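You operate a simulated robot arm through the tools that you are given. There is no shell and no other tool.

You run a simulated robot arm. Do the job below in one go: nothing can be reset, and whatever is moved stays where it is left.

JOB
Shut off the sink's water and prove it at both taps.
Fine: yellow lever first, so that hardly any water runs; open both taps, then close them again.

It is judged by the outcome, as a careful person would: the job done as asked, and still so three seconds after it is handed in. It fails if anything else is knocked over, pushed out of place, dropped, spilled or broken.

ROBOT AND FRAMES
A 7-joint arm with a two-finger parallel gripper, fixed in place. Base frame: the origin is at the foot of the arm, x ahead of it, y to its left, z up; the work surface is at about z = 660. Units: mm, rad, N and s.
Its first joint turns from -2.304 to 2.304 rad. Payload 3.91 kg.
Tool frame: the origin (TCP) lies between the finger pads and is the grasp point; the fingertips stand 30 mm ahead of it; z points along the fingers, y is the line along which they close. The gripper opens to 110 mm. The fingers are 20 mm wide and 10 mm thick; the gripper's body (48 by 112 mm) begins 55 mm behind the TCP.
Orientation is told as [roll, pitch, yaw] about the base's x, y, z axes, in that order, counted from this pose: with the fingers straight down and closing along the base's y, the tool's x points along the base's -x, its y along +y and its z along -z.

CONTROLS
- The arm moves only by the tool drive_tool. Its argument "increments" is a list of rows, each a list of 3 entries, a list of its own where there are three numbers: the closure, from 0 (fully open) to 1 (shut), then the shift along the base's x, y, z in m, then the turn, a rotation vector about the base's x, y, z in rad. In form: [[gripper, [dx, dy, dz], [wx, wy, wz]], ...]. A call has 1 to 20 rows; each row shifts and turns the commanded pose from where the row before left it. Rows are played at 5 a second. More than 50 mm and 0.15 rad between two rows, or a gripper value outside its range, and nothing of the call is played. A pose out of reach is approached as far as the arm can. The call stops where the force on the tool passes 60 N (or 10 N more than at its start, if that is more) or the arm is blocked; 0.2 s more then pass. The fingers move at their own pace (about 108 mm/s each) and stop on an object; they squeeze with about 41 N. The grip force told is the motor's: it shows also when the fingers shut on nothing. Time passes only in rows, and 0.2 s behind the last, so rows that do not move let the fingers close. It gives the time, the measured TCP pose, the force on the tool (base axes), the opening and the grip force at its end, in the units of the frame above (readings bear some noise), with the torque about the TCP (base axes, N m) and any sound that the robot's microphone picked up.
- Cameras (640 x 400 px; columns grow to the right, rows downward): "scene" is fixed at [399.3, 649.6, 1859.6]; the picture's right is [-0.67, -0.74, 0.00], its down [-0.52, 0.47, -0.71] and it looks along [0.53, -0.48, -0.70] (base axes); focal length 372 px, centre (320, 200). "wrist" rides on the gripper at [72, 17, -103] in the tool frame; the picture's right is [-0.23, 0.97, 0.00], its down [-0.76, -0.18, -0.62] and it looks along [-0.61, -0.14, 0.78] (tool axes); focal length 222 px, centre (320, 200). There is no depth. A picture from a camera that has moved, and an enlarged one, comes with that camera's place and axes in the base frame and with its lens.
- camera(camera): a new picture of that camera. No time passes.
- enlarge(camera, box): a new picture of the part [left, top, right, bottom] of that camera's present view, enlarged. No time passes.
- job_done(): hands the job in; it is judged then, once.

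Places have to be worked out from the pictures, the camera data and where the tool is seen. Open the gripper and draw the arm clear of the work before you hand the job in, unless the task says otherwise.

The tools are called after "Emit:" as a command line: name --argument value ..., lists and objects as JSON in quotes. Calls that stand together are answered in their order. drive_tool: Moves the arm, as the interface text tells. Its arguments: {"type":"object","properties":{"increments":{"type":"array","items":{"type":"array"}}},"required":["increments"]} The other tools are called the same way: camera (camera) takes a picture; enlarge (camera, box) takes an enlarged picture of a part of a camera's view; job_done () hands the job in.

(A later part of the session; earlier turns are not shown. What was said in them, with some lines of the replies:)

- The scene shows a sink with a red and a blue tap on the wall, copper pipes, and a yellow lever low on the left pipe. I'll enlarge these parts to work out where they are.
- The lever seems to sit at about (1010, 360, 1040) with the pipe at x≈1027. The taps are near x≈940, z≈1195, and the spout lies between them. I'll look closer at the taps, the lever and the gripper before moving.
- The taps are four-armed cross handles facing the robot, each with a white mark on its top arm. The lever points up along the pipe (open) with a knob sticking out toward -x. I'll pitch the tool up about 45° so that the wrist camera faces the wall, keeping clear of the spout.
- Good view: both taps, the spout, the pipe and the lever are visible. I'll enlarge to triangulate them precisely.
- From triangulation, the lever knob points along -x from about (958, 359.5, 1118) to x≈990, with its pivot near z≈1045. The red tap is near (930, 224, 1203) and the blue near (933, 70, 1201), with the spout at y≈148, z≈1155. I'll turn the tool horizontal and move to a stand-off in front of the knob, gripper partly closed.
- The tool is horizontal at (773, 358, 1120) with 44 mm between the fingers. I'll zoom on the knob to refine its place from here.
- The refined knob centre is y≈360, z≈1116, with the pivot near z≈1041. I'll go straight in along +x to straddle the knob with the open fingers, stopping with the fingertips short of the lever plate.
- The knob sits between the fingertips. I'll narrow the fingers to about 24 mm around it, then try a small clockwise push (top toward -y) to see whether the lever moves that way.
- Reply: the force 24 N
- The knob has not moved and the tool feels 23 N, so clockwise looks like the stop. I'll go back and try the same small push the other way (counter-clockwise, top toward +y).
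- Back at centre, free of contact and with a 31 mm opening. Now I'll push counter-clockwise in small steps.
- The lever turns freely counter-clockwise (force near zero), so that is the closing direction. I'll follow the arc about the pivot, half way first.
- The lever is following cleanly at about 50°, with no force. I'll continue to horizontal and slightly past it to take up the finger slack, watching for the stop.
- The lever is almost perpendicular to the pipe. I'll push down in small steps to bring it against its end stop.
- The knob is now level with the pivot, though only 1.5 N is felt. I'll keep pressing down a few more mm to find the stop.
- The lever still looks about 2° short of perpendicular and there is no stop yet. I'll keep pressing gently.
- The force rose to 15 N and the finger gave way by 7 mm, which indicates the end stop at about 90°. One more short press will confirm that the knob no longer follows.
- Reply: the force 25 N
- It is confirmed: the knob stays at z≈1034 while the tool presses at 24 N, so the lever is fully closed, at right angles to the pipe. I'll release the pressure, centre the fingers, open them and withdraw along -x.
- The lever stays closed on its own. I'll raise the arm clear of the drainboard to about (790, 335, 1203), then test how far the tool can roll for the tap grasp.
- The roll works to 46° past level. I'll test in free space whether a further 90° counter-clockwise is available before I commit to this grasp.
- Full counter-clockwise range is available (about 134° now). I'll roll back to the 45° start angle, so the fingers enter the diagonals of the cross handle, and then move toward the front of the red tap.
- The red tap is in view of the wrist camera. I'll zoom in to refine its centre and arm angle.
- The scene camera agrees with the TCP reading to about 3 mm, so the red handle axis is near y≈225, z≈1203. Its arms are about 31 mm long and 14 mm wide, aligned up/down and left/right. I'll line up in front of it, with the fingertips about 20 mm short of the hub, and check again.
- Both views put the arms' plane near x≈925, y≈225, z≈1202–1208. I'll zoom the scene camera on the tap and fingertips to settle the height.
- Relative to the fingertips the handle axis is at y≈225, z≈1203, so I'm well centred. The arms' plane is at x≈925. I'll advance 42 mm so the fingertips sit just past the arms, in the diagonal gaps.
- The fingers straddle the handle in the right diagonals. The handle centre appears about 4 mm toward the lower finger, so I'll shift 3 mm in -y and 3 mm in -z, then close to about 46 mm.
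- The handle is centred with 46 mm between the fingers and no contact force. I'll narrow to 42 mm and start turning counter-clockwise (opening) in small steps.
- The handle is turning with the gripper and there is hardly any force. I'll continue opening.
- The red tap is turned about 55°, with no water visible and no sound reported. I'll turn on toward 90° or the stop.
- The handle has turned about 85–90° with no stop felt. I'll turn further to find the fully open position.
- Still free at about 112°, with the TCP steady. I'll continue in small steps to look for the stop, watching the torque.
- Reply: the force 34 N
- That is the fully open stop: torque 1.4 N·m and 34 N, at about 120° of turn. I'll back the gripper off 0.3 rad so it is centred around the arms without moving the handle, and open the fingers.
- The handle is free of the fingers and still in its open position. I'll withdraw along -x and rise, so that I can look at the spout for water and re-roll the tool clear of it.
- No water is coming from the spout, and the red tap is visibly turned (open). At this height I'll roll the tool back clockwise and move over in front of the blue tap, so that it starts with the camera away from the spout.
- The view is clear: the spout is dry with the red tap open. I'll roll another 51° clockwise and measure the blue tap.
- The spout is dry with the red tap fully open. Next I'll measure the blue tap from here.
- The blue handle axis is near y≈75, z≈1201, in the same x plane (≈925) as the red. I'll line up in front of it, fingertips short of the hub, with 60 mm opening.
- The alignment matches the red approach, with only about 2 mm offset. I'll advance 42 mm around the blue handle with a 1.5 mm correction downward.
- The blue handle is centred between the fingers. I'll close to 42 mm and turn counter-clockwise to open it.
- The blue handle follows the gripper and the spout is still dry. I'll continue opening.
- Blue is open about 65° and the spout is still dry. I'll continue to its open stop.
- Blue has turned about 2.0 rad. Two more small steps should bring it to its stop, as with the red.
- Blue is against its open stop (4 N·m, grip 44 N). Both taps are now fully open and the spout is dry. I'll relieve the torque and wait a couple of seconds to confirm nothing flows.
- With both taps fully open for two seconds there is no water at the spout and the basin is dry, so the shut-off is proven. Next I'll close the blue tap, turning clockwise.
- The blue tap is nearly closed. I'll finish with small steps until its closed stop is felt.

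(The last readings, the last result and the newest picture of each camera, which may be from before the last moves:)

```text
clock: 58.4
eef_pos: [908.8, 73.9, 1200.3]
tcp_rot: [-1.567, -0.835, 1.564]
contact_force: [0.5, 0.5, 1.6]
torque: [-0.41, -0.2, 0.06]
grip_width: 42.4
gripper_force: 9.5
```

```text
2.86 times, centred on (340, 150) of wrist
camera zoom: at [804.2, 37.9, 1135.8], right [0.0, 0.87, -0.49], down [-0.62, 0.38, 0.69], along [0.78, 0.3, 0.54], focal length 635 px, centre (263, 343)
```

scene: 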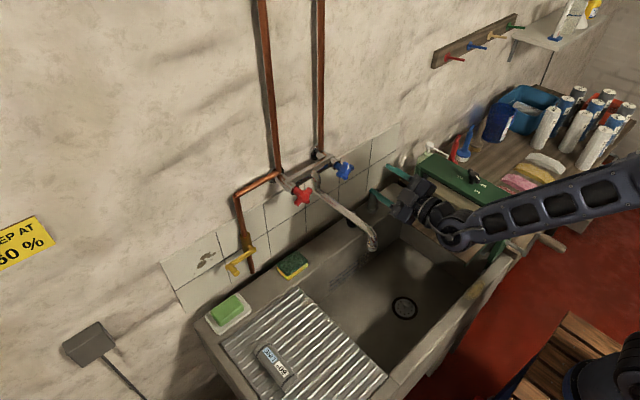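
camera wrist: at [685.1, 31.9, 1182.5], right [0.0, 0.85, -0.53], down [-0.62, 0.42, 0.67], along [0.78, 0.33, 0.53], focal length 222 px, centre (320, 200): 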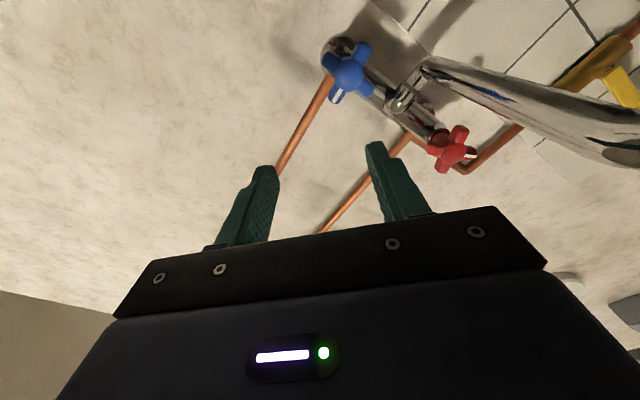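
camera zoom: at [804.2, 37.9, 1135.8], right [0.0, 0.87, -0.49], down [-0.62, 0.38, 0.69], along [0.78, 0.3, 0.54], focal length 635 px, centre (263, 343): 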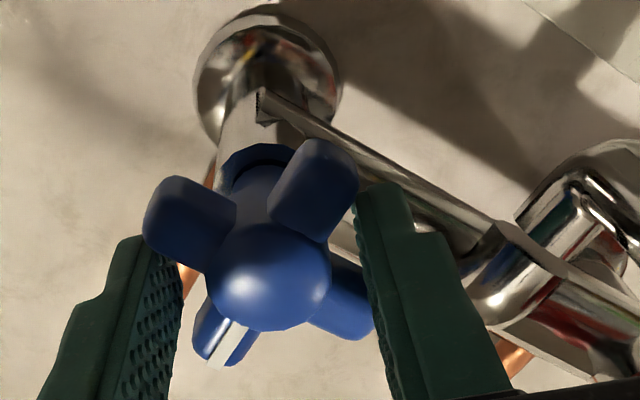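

The torque has begun to rise (-0.4 N·m), so this is the closed stop. One more small turn will seat it firmly.

Emit:
drive_tool --increments '[[0.62, [0, 0, 0], [0.05, 0, 0]], [0.62, [0, 0, 0], [0.03, 0, 0]]]'

Emit:
enlarge --camera "scene" --box '[310, 140, 400, 200]'

```text
clock: 59.0
eef_pos: [909.2, 73.4, 1198.9]
tcp_rot: [-1.566, -0.912, 1.565]
contact_force: [-2.0, 0.0, 1.8]
torque: [-4.16, -0.33, -1.11]
grip_width: 42.8
gripper_force: 44.6
```

```text
6.67 times, centred on (355, 170) of scene
camera zoom: at [399.3, 649.6, 1859.6], right [-0.67, -0.74, 0.0], down [-0.52, 0.47, -0.71], along [0.53, -0.48, -0.7], focal length 2479 px, centre (87, 400)
```

zoom: 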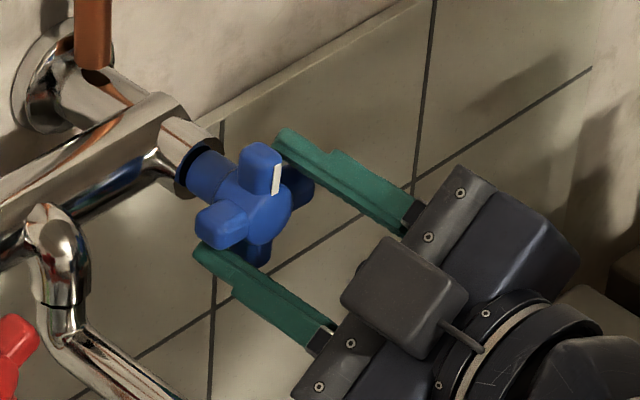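

The blue tap is seated closed (-4.2 N·m) with its white mark back at the top. I'll open the fingers first, relax the roll so as not to drag the handle, and withdraw.

Emit:
drive_tool --increments '[[0.6, [0, 0, 0], [-0.06, 0, 0]], [0.5, [0, 0, 0], [0, 0, 0]], [0.42, [0, 0, 0], [-0.05, 0, 0]], [0.42, [0, 0, 0], [0, 0, 0]], [0.42, [-0.02, 0, 0], [0, 0, 0]], [0.42, [-0.03, 0, 0], [0, 0, 0]], [0.42, [-0.03, 0, 0], [0, 0, 0]], [0.42, [-0.03, 0, 0], [0, 0, 0]], [0.42, [-0.01, 0, 0.03], [0, 0, 0]], [0.42, [0, 0, 0.035], [0, 0, 0]], [0.42, [0, 0, 0.04], [0, 0, 0]], [0.42, [0, 0, 0], [0, 0, 0]]]'

Emit:
camera --camera "scene"

Emit:
enlarge --camera "scene" --box '[270, 140, 390, 220]'

```text
clock: 61.6
eef_pos: [788.1, 74.4, 1305.5]
tcp_rot: [-1.565, -0.805, 1.563]
contact_force: [-0.6, -0.1, -0.7]
torque: [0.0, -0.01, 0.0]
grip_width: 63.8
gripper_force: 0.2
```

```text
taken
```

scene: 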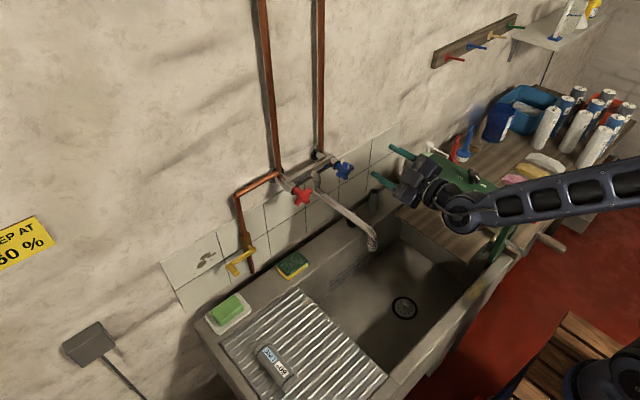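

```text
5.00 times, centred on (330, 180) of scene
camera zoom: at [399.3, 649.6, 1859.6], right [-0.67, -0.74, 0.0], down [-0.52, 0.47, -0.71], along [0.53, -0.48, -0.7], focal length 1859 px, centre (270, 300)
```

zoom: 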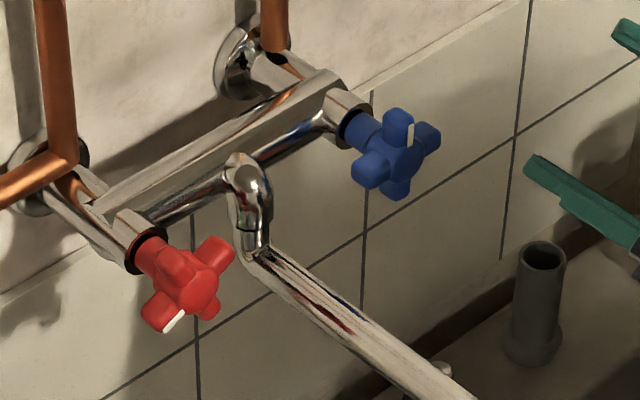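

Blue is closed and the lever is shut; red is still open with its mark at lower left. At this safe height I'll roll back counter-clockwise to the angle that matched the open red handle and move in front of it.

Emit:
drive_tool --increments '[[0.45, [0, 0.0075, 0], [-0.148, 0, 0]], [0.45, [0, 0.0075, 0], [-0.148, 0, 0]], [0.45, [0, 0.0075, 0], [-0.148, 0, 0]], [0.45, [0, 0.0075, 0], [-0.148, 0, 0]], [0.45, [0, 0.0075, 0], [-0.148, 0, 0]], [0.45, [0, 0.0075, 0], [-0.148, 0, 0]], [0.45, [0, 0.0075, 0], [-0.148, 0, 0]], [0.45, [0, 0.0075, 0], [-0.148, 0, 0]], [0.45, [0, 0.0075, 0], [-0.148, 0, 0]], [0.45, [0, 0.0075, 0], [-0.148, 0, 0]], [0.45, [0, 0.0075, 0], [-0.148, 0, 0]], [0.45, [0, 0.0075, 0], [-0.148, 0, 0]], [0.45, [0, 0.0075, 0], [-0.148, 0, 0]], [0.45, [0, 0.0075, 0], [-0.148, 0, 0]], [0.45, [0, 0.0075, 0], [-0.148, 0, 0]], [0.45, [0, 0.0075, 0], [-0.148, 0, 0]], [0.45, [0, 0.0075, 0], [-0.148, 0, 0]], [0.45, [0, 0.0075, 0], [-0.148, 0, 0]], [0.45, [0, 0.0075, 0], [-0.148, 0, 0]], [0.45, [0, 0.0075, 0], [-0.148, 0, 0]]]'

Emit:
drive_tool --increments '[[0.45, [0, 0, 0], [-0.148, 0, 0]], [0.45, [0, 0, 0], [-0.148, 0, 0]], [0.45, [0, 0, 0], [-0.148, 0, 0]], [0.45, [0, 0, 0], [-0.148, 0, 0]], [0.45, [0, 0, 0], [-0.148, 0, 0]], [0.45, [0, 0, 0], [0, 0, 0]]]'

Emit:
camera --camera "wrist"

Emit:
camera --camera "scene"

```text
clock: 65.8
eef_pos: [788.6, 224.7, 1305.1]
tcp_rot: [1.576, 0.983, -1.565]
contact_force: [-0.2, -0.1, 0.2]
torque: [0.0, 0.03, 0.01]
grip_width: 60.2
gripper_force: 0.0
```

```text
clock: 67.2
eef_pos: [787.7, 223.2, 1305.5]
tcp_rot: [1.571, 0.245, -1.565]
contact_force: [0.6, 0.6, 0.1]
torque: [-0.05, 0.02, -0.01]
grip_width: 60.4
gripper_force: 0.1
```

```text
taken
camera wrist: at [684.2, 289.9, 1339.3], right [0.0, -0.46, 0.89], down [-0.62, -0.7, -0.36], along [0.78, -0.55, -0.28], focal length 222 px, centre (320, 200)
```

wrist: 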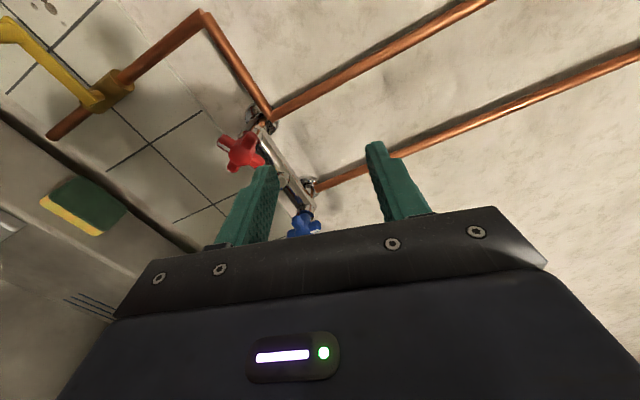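

```text
taken
```

scene: 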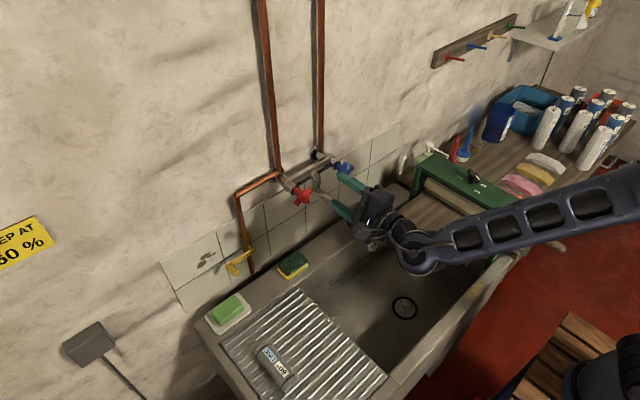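

The tool is back at (788, 223, 1305) with the roll that matches the open red handle. I'll descend along the previous path and go forward to a check position.

Emit:
drive_tool --increments '[[0.45, [0, 0, -0.04], [0, 0, 0]], [0.45, [0, 0, -0.035], [0, 0, 0]], [0.45, [0, 0, -0.03], [0, 0, 0]], [0.45, [0.025, 0, 0], [0, 0, 0]], [0.45, [0.025, 0, 0], [0, 0, 0]], [0.45, [0.025, 0, 0], [0, 0, 0]], [0.45, [0, 0, 0], [0, 0, 0]]]'

Emit:
enlarge --camera "wrist" --box '[240, 80, 440, 220]'

Emit:
enlarge --camera "scene" --box '[260, 150, 400, 270]'

```text
clock: 68.8
eef_pos: [862.9, 223.3, 1201.1]
tcp_rot: [1.571, 0.244, -1.565]
contact_force: [-0.9, -0.6, -0.1]
torque: [0.01, 0.02, -0.03]
grip_width: 60.5
gripper_force: 0.0
```

```text
2.86 times, centred on (340, 150) of wrist
camera zoom: at [758.6, 289.8, 1234.8], right [0.0, -0.46, 0.89], down [-0.62, -0.7, -0.36], along [0.78, -0.55, -0.28], focal length 635 px, centre (263, 343)
```

zoom: 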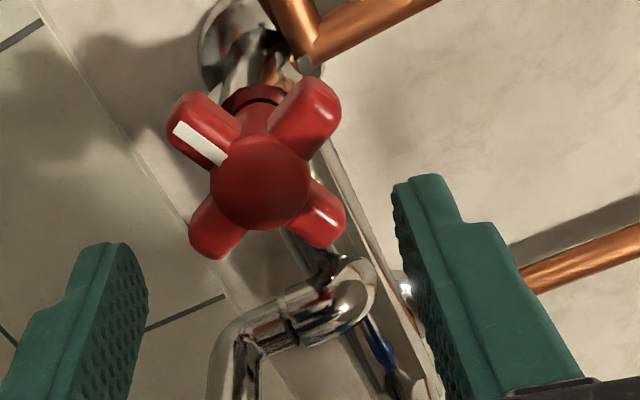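

```text
3.33 times, centred on (330, 210) of scene
camera zoom: at [399.3, 649.6, 1859.6], right [-0.67, -0.74, 0.0], down [-0.52, 0.47, -0.71], along [0.53, -0.48, -0.7], focal length 1239 px, centre (287, 167)
```

zoom: 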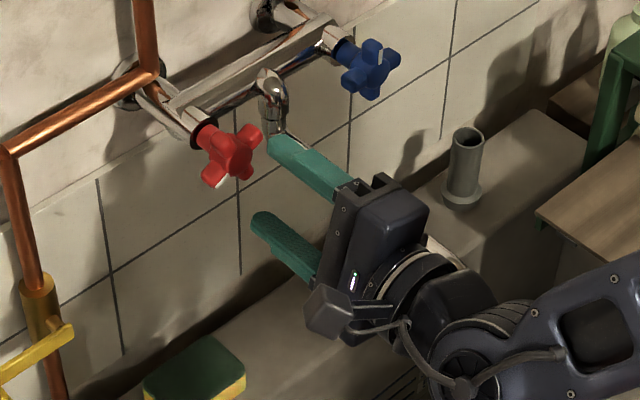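

The handle is centred, and relative to the fingers it sits about 6° clockwise of the diagonal. I'll roll 0.1 rad clockwise to match, then advance around it.

Emit:
drive_tool --increments '[[0.45, [0, 0, 0], [0.05, 0, 0]], [0.45, [0.01, 0, 0], [0.05, 0, 0]], [0.45, [0.011, 0, 0], [0, 0, 0]], [0.45, [0.012, 0, 0], [0, 0, 0]], [0.45, [0.012, 0, 0], [0, 0, 0]], [0.45, [0, 0, 0], [0, 0, 0]]]'

Emit:
enlarge --camera "wrist" --box '[240, 80, 440, 220]'

```text
clock: 70.2
eef_pos: [909.5, 223.9, 1199.5]
tcp_rot: [1.574, 0.346, -1.564]
contact_force: [0.2, -0.4, 0.0]
torque: [-0.01, 0.02, 0.02]
grip_width: 60.4
gripper_force: 0.1
```

```text
2.86 times, centred on (340, 150) of wrist
camera zoom: at [804.5, 286.2, 1240.5], right [0.0, -0.54, 0.84], down [-0.62, -0.66, -0.43], along [0.78, -0.52, -0.34], focal length 635 px, centre (263, 343)
```

zoom: 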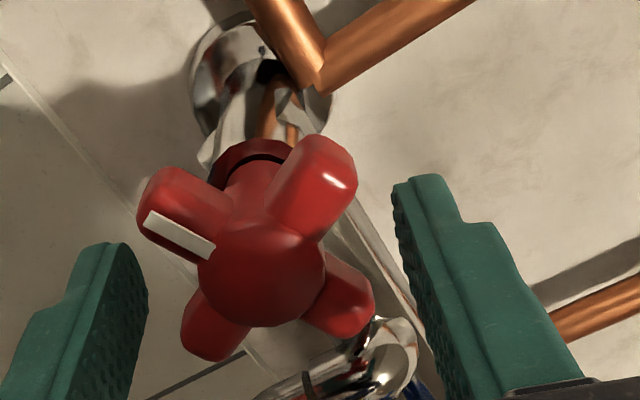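

The handle is centred in the fingers again. I'll close to 42 mm and turn the red tap clockwise toward closed.

Emit:
drive_tool --increments '[[0.58, [0, 0, 0], [0, 0, 0]], [0.62, [0, 0, 0], [0, 0, 0]], [0.62, [0, 0, 0], [0.08, 0, 0]], [0.62, [0, 0, 0], [0.08, 0, 0]], [0.62, [0, 0, 0], [0.08, 0, 0]], [0.62, [0, 0, 0], [0.08, 0, 0]], [0.62, [0, 0, 0], [0.08, 0, 0]]]'

Emit:
enlarge --camera "wrist" --box '[240, 80, 440, 220]'

```text
clock: 71.8
eef_pos: [908.8, 223.9, 1200.3]
tcp_rot: [1.575, 0.746, -1.567]
contact_force: [-0.4, -0.4, 1.7]
torque: [-0.06, -0.03, -0.01]
grip_width: 42.4
gripper_force: 0.9
```

```text
2.86 times, centred on (340, 150) of wrist
camera zoom: at [804.4, 265.4, 1261.6], right [0.0, -0.83, 0.56], down [-0.62, -0.44, -0.65], along [0.78, -0.35, -0.51], focal length 635 px, centre (263, 343)
```

zoom: 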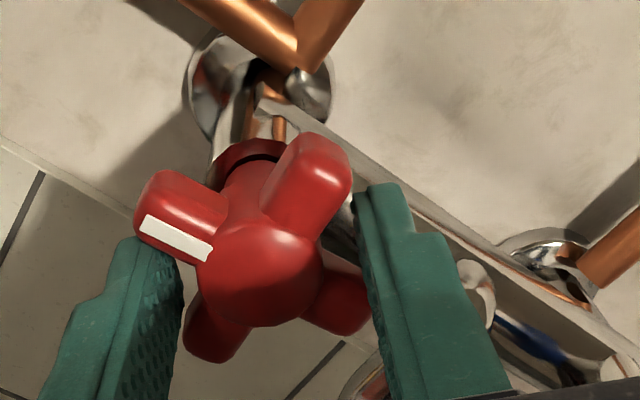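

The red handle is following clockwise with little force. I'll continue most of the way to closed.

Emit:
drive_tool --increments '[[0.62, [0, 0, 0], [0.1, 0, 0]], [0.62, [0, 0, 0], [0.1, 0, 0]], [0.62, [0, 0, 0], [0.1, 0, 0]], [0.62, [0, 0, 0], [0.1, 0, 0]], [0.62, [0, 0, 0], [0.1, 0, 0]], [0.62, [0, 0, 0], [0.1, 0, 0]], [0.62, [0, 0, 0], [0.1, 0, 0]], [0.62, [0, 0, 0], [0.1, 0, 0]], [0.62, [0, 0, 0], [0.1, 0, 0]], [0.62, [0, 0, 0], [0.1, 0, 0]], [0.62, [0, 0, 0], [0.1, 0, 0]], [0.62, [0, 0, 0], [0.1, 0, 0]], [0.62, [0, 0, 0], [0.1, 0, 0]], [0.62, [0, 0, 0], [0.1, 0, 0]], [0.62, [0, 0, 0], [0.1, 0, 0]]]'

Emit:
enlarge --camera "wrist" --box '[240, 80, 440, 220]'

Emit:
enlarge --camera "scene" --box '[260, 150, 400, 270]'

```text
clock: 75.0
eef_pos: [909.4, 224.6, 1200.7]
tcp_rot: [-1.577, 0.895, 1.563]
contact_force: [-0.7, 1.4, 0.6]
torque: [-0.03, 0.01, 0.03]
grip_width: 42.4
gripper_force: 0.5
```

```text
2.86 times, centred on (340, 150) of wrist
camera zoom: at [804.2, 165.6, 1246.0], right [0.0, -0.62, -0.79], down [-0.62, 0.62, -0.49], along [0.78, 0.49, -0.38], focal length 635 px, centre (263, 343)
```

zoom: 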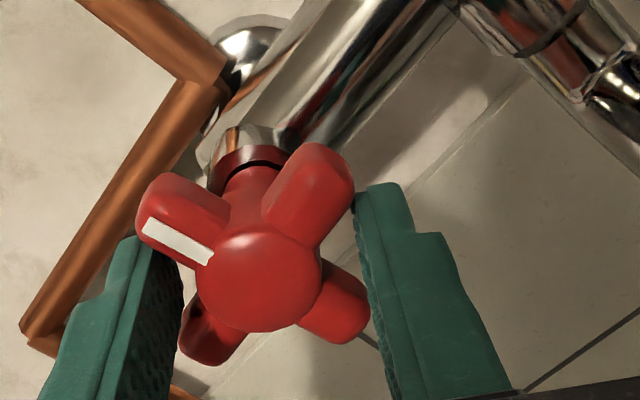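

```text
3.33 times, centred on (330, 210) of scene
camera zoom: at [399.3, 649.6, 1859.6], right [-0.67, -0.74, 0.0], down [-0.52, 0.47, -0.71], along [0.53, -0.48, -0.7], focal length 1239 px, centre (287, 167)
```

zoom: 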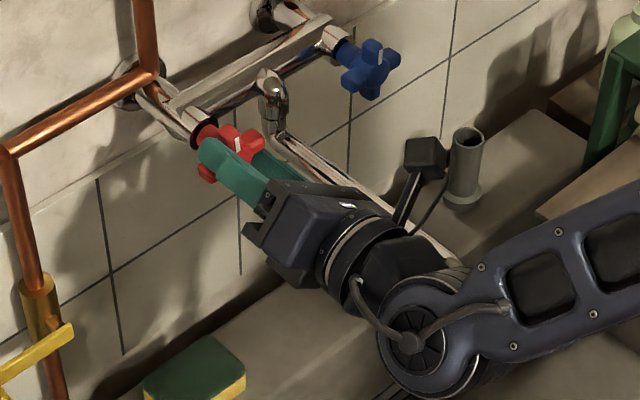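

The red tap is about 7° from its closed position. I'll finish in small steps until the stop is felt.

Emit:
drive_tool --increments '[[0.62, [0, 0, 0], [0.05, 0, 0]], [0.62, [0, 0, 0], [0.05, 0, 0]], [0.62, [0, 0, 0], [0.05, 0, 0]], [0.62, [0, 0, 0], [0.03, 0, 0]]]'

Emit:
enlarge --camera "wrist" --box '[240, 80, 440, 220]'

```text
clock: 76.0
eef_pos: [908.8, 225.2, 1199.8]
tcp_rot: [-1.574, 0.715, 1.566]
contact_force: [-0.1, 7.9, -2.0]
torque: [-0.27, -0.02, 0.27]
grip_width: 44.0
gripper_force: 2.2
```

```text
2.86 times, centred on (340, 150) of wrist
camera zoom: at [804.1, 159.5, 1234.7], right [0.0, -0.47, -0.88], down [-0.62, 0.69, -0.37], along [0.78, 0.55, -0.29], focal length 635 px, centre (263, 343)
```

zoom: 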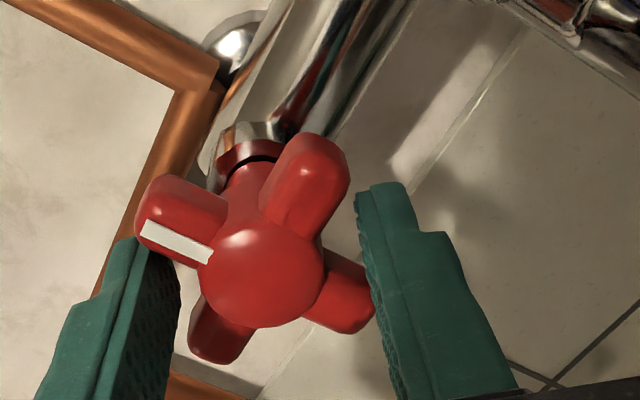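

The torque is starting to build (-0.27 N·m, 8 N). I'll turn slightly further to seat it as firmly as the blue.

Emit:
drive_tool --increments '[[0.62, [0, 0, 0], [0.05, 0, 0]], [0.62, [0, 0, 0], [0.03, 0, 0]]]'

Emit:
enlarge --camera "wrist" --box '[240, 80, 440, 220]'

Emit:
enlarge --camera "scene" --box '[270, 150, 370, 220]'

```text
clock: 76.6
eef_pos: [908.3, 225.5, 1200.6]
tcp_rot: [-1.576, 0.638, 1.567]
contact_force: [-2.7, 10.3, -0.4]
torque: [-4.69, 0.37, 0.39]
grip_width: 43.8
gripper_force: 44.9
```

```text
2.86 times, centred on (340, 150) of wrist
camera zoom: at [804.1, 157.1, 1229.5], right [0.0, -0.4, -0.92], down [-0.62, 0.72, -0.31], along [0.78, 0.57, -0.25], focal length 635 px, centre (263, 343)
```

zoom: 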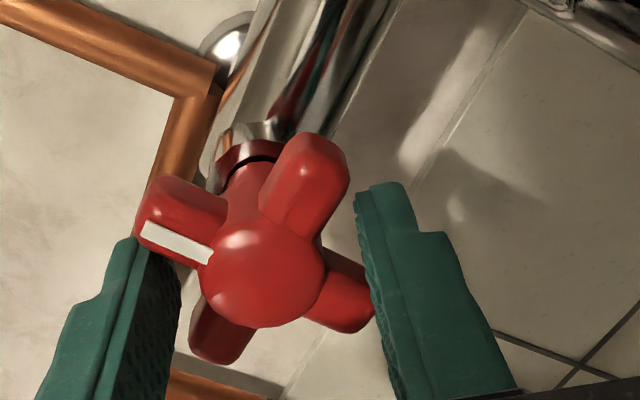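

```text
5.71 times, centred on (320, 185) of scene
camera zoom: at [399.3, 649.6, 1859.6], right [-0.67, -0.74, 0.0], down [-0.52, 0.47, -0.71], along [0.53, -0.48, -0.7], focal length 2124 px, centre (320, 286)
```

zoom: 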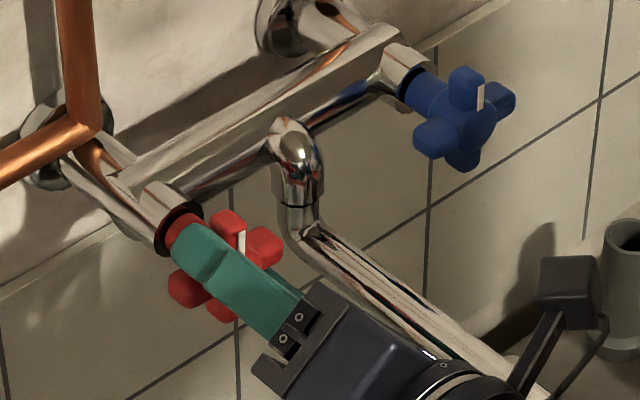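

The red tap is seated closed (-4.7 N·m) and its white mark is back at the top. I'll release as with the blue, opening the fingers, relaxing the roll and withdrawing.

Emit:
drive_tool --increments '[[0.6, [0, 0, 0], [-0.06, 0, 0]], [0.5, [0, 0, 0], [0, 0, 0]], [0.42, [0, 0, 0], [-0.05, 0, 0]], [0.42, [0, 0, 0], [0, 0, 0]], [0.42, [-0.02, 0, 0], [0, 0, 0]], [0.42, [-0.03, 0, 0], [0, 0, 0]], [0.42, [-0.03, 0, 0], [0, 0, 0]], [0.42, [-0.03, 0, 0], [0, 0, 0]], [0.42, [-0.02, 0, 0.03], [0, 0, 0]], [0.3, [-0.02, 0, 0.04], [0, 0, 0]], [0.2, [-0.02, 0, 0.04], [0, 0, 0]], [0.0, [-0.02, 0, 0.04], [0, 0, 0]], [0.0, [0, 0, 0], [0, 0, 0]]]'

Emit:
camera --camera "scene"

Emit:
enlarge --camera "scene" --box '[220, 140, 400, 290]'

Emit:
camera --camera "wrist"

```text
clock: 79.4
eef_pos: [718.7, 224.3, 1350.3]
tcp_rot: [-1.574, 0.746, 1.566]
contact_force: [0.1, 0.5, 0.2]
torque: [0.0, 0.0, -0.02]
grip_width: 110.0
gripper_force: 0.1
```

```text
taken
```

scene: 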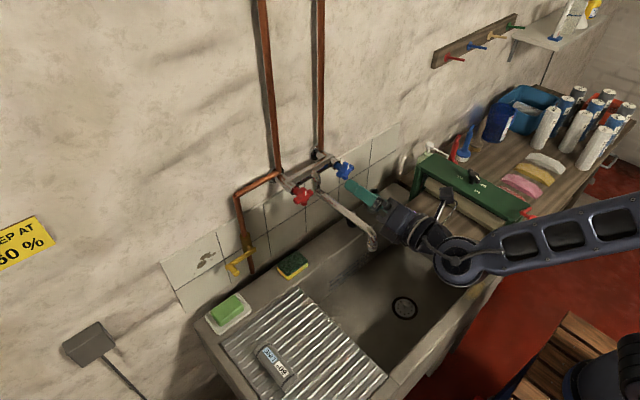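

```text
2.67 times, centred on (310, 215) of scene
camera zoom: at [399.3, 649.6, 1859.6], right [-0.67, -0.74, 0.0], down [-0.52, 0.47, -0.71], along [0.53, -0.48, -0.7], focal length 991 px, centre (347, 160)
```

zoom: 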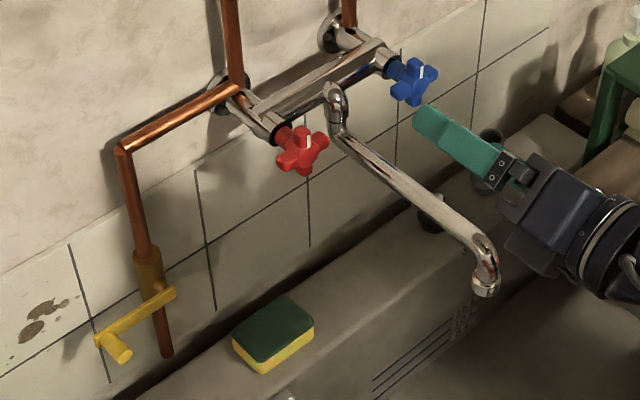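

```text
taken
camera wrist: at [613.8, 160.2, 1386.4], right [0.0, -0.5, -0.87], down [-0.62, 0.68, -0.39], along [0.78, 0.54, -0.31], focal length 222 px, centre (320, 200)
```

wrist: 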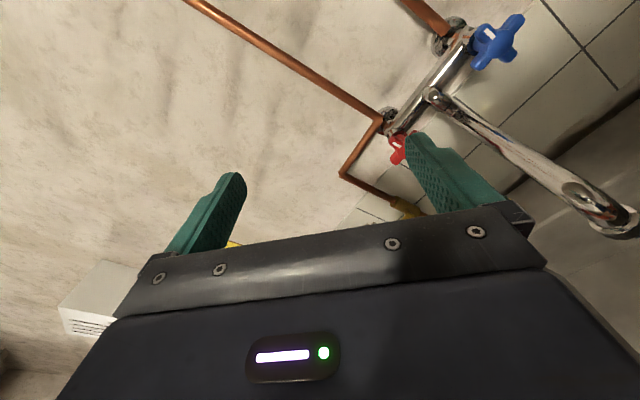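

Both taps show their marks at the top as at the start, the lever is across the pipe, the spout is dry and the gripper is open and clear. I'll take one last close look before handing in.

Emit:
enlarge --camera "scene" --box '[270, 145, 366, 205]'

Emit:
enlarge --camera "scene" --box '[215, 200, 305, 290]'

```text
6.67 times, centred on (318, 175) of scene
camera zoom: at [399.3, 649.6, 1859.6], right [-0.67, -0.74, 0.0], down [-0.52, 0.47, -0.71], along [0.53, -0.48, -0.7], focal length 2479 px, centre (333, 367)
```

zoom: 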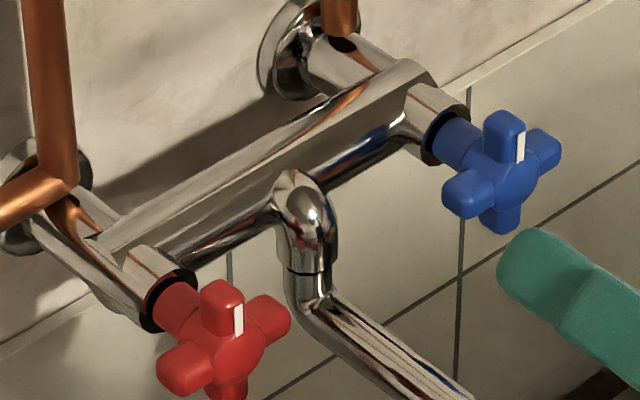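

```text
4.44 times, centred on (260, 245) of scene
camera zoom: at [399.3, 649.6, 1859.6], right [-0.67, -0.74, 0.0], down [-0.52, 0.47, -0.71], along [0.53, -0.48, -0.7], focal length 1652 px, centre (587, 0)
```

zoom: 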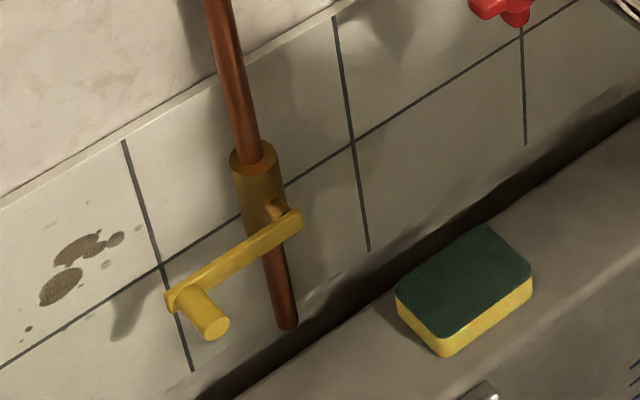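

The close-ups match the starting pictures for both taps, so they are fully closed, and the yellow lever is at right angles to its pipe. Nothing else has moved, so I'm handing in the job.

Emit:
job_done

```text
The job is handed in.
```

The sink's water is shut off, and I checked it at both taps; the job is handed in.

- **Yellow lever:** I closed it first, turning it 90° counter-clockwise until it met its end stop. It now stands at right angles to the pipe. It wouldn't turn clockwise when I tried that way first.
- **Taps:** I opened red and then blue fully, about 120° each, so both were open together. No water came from the spout during about two seconds of waiting, and the basin stayed dry.
- **Closing:** I turned blue and then red back to their closed stops. Both white marks are at the top again, as at the start.

The gripper is open and the arm is clear of the sink. In the last pictures nothing else had been moved or spilled.
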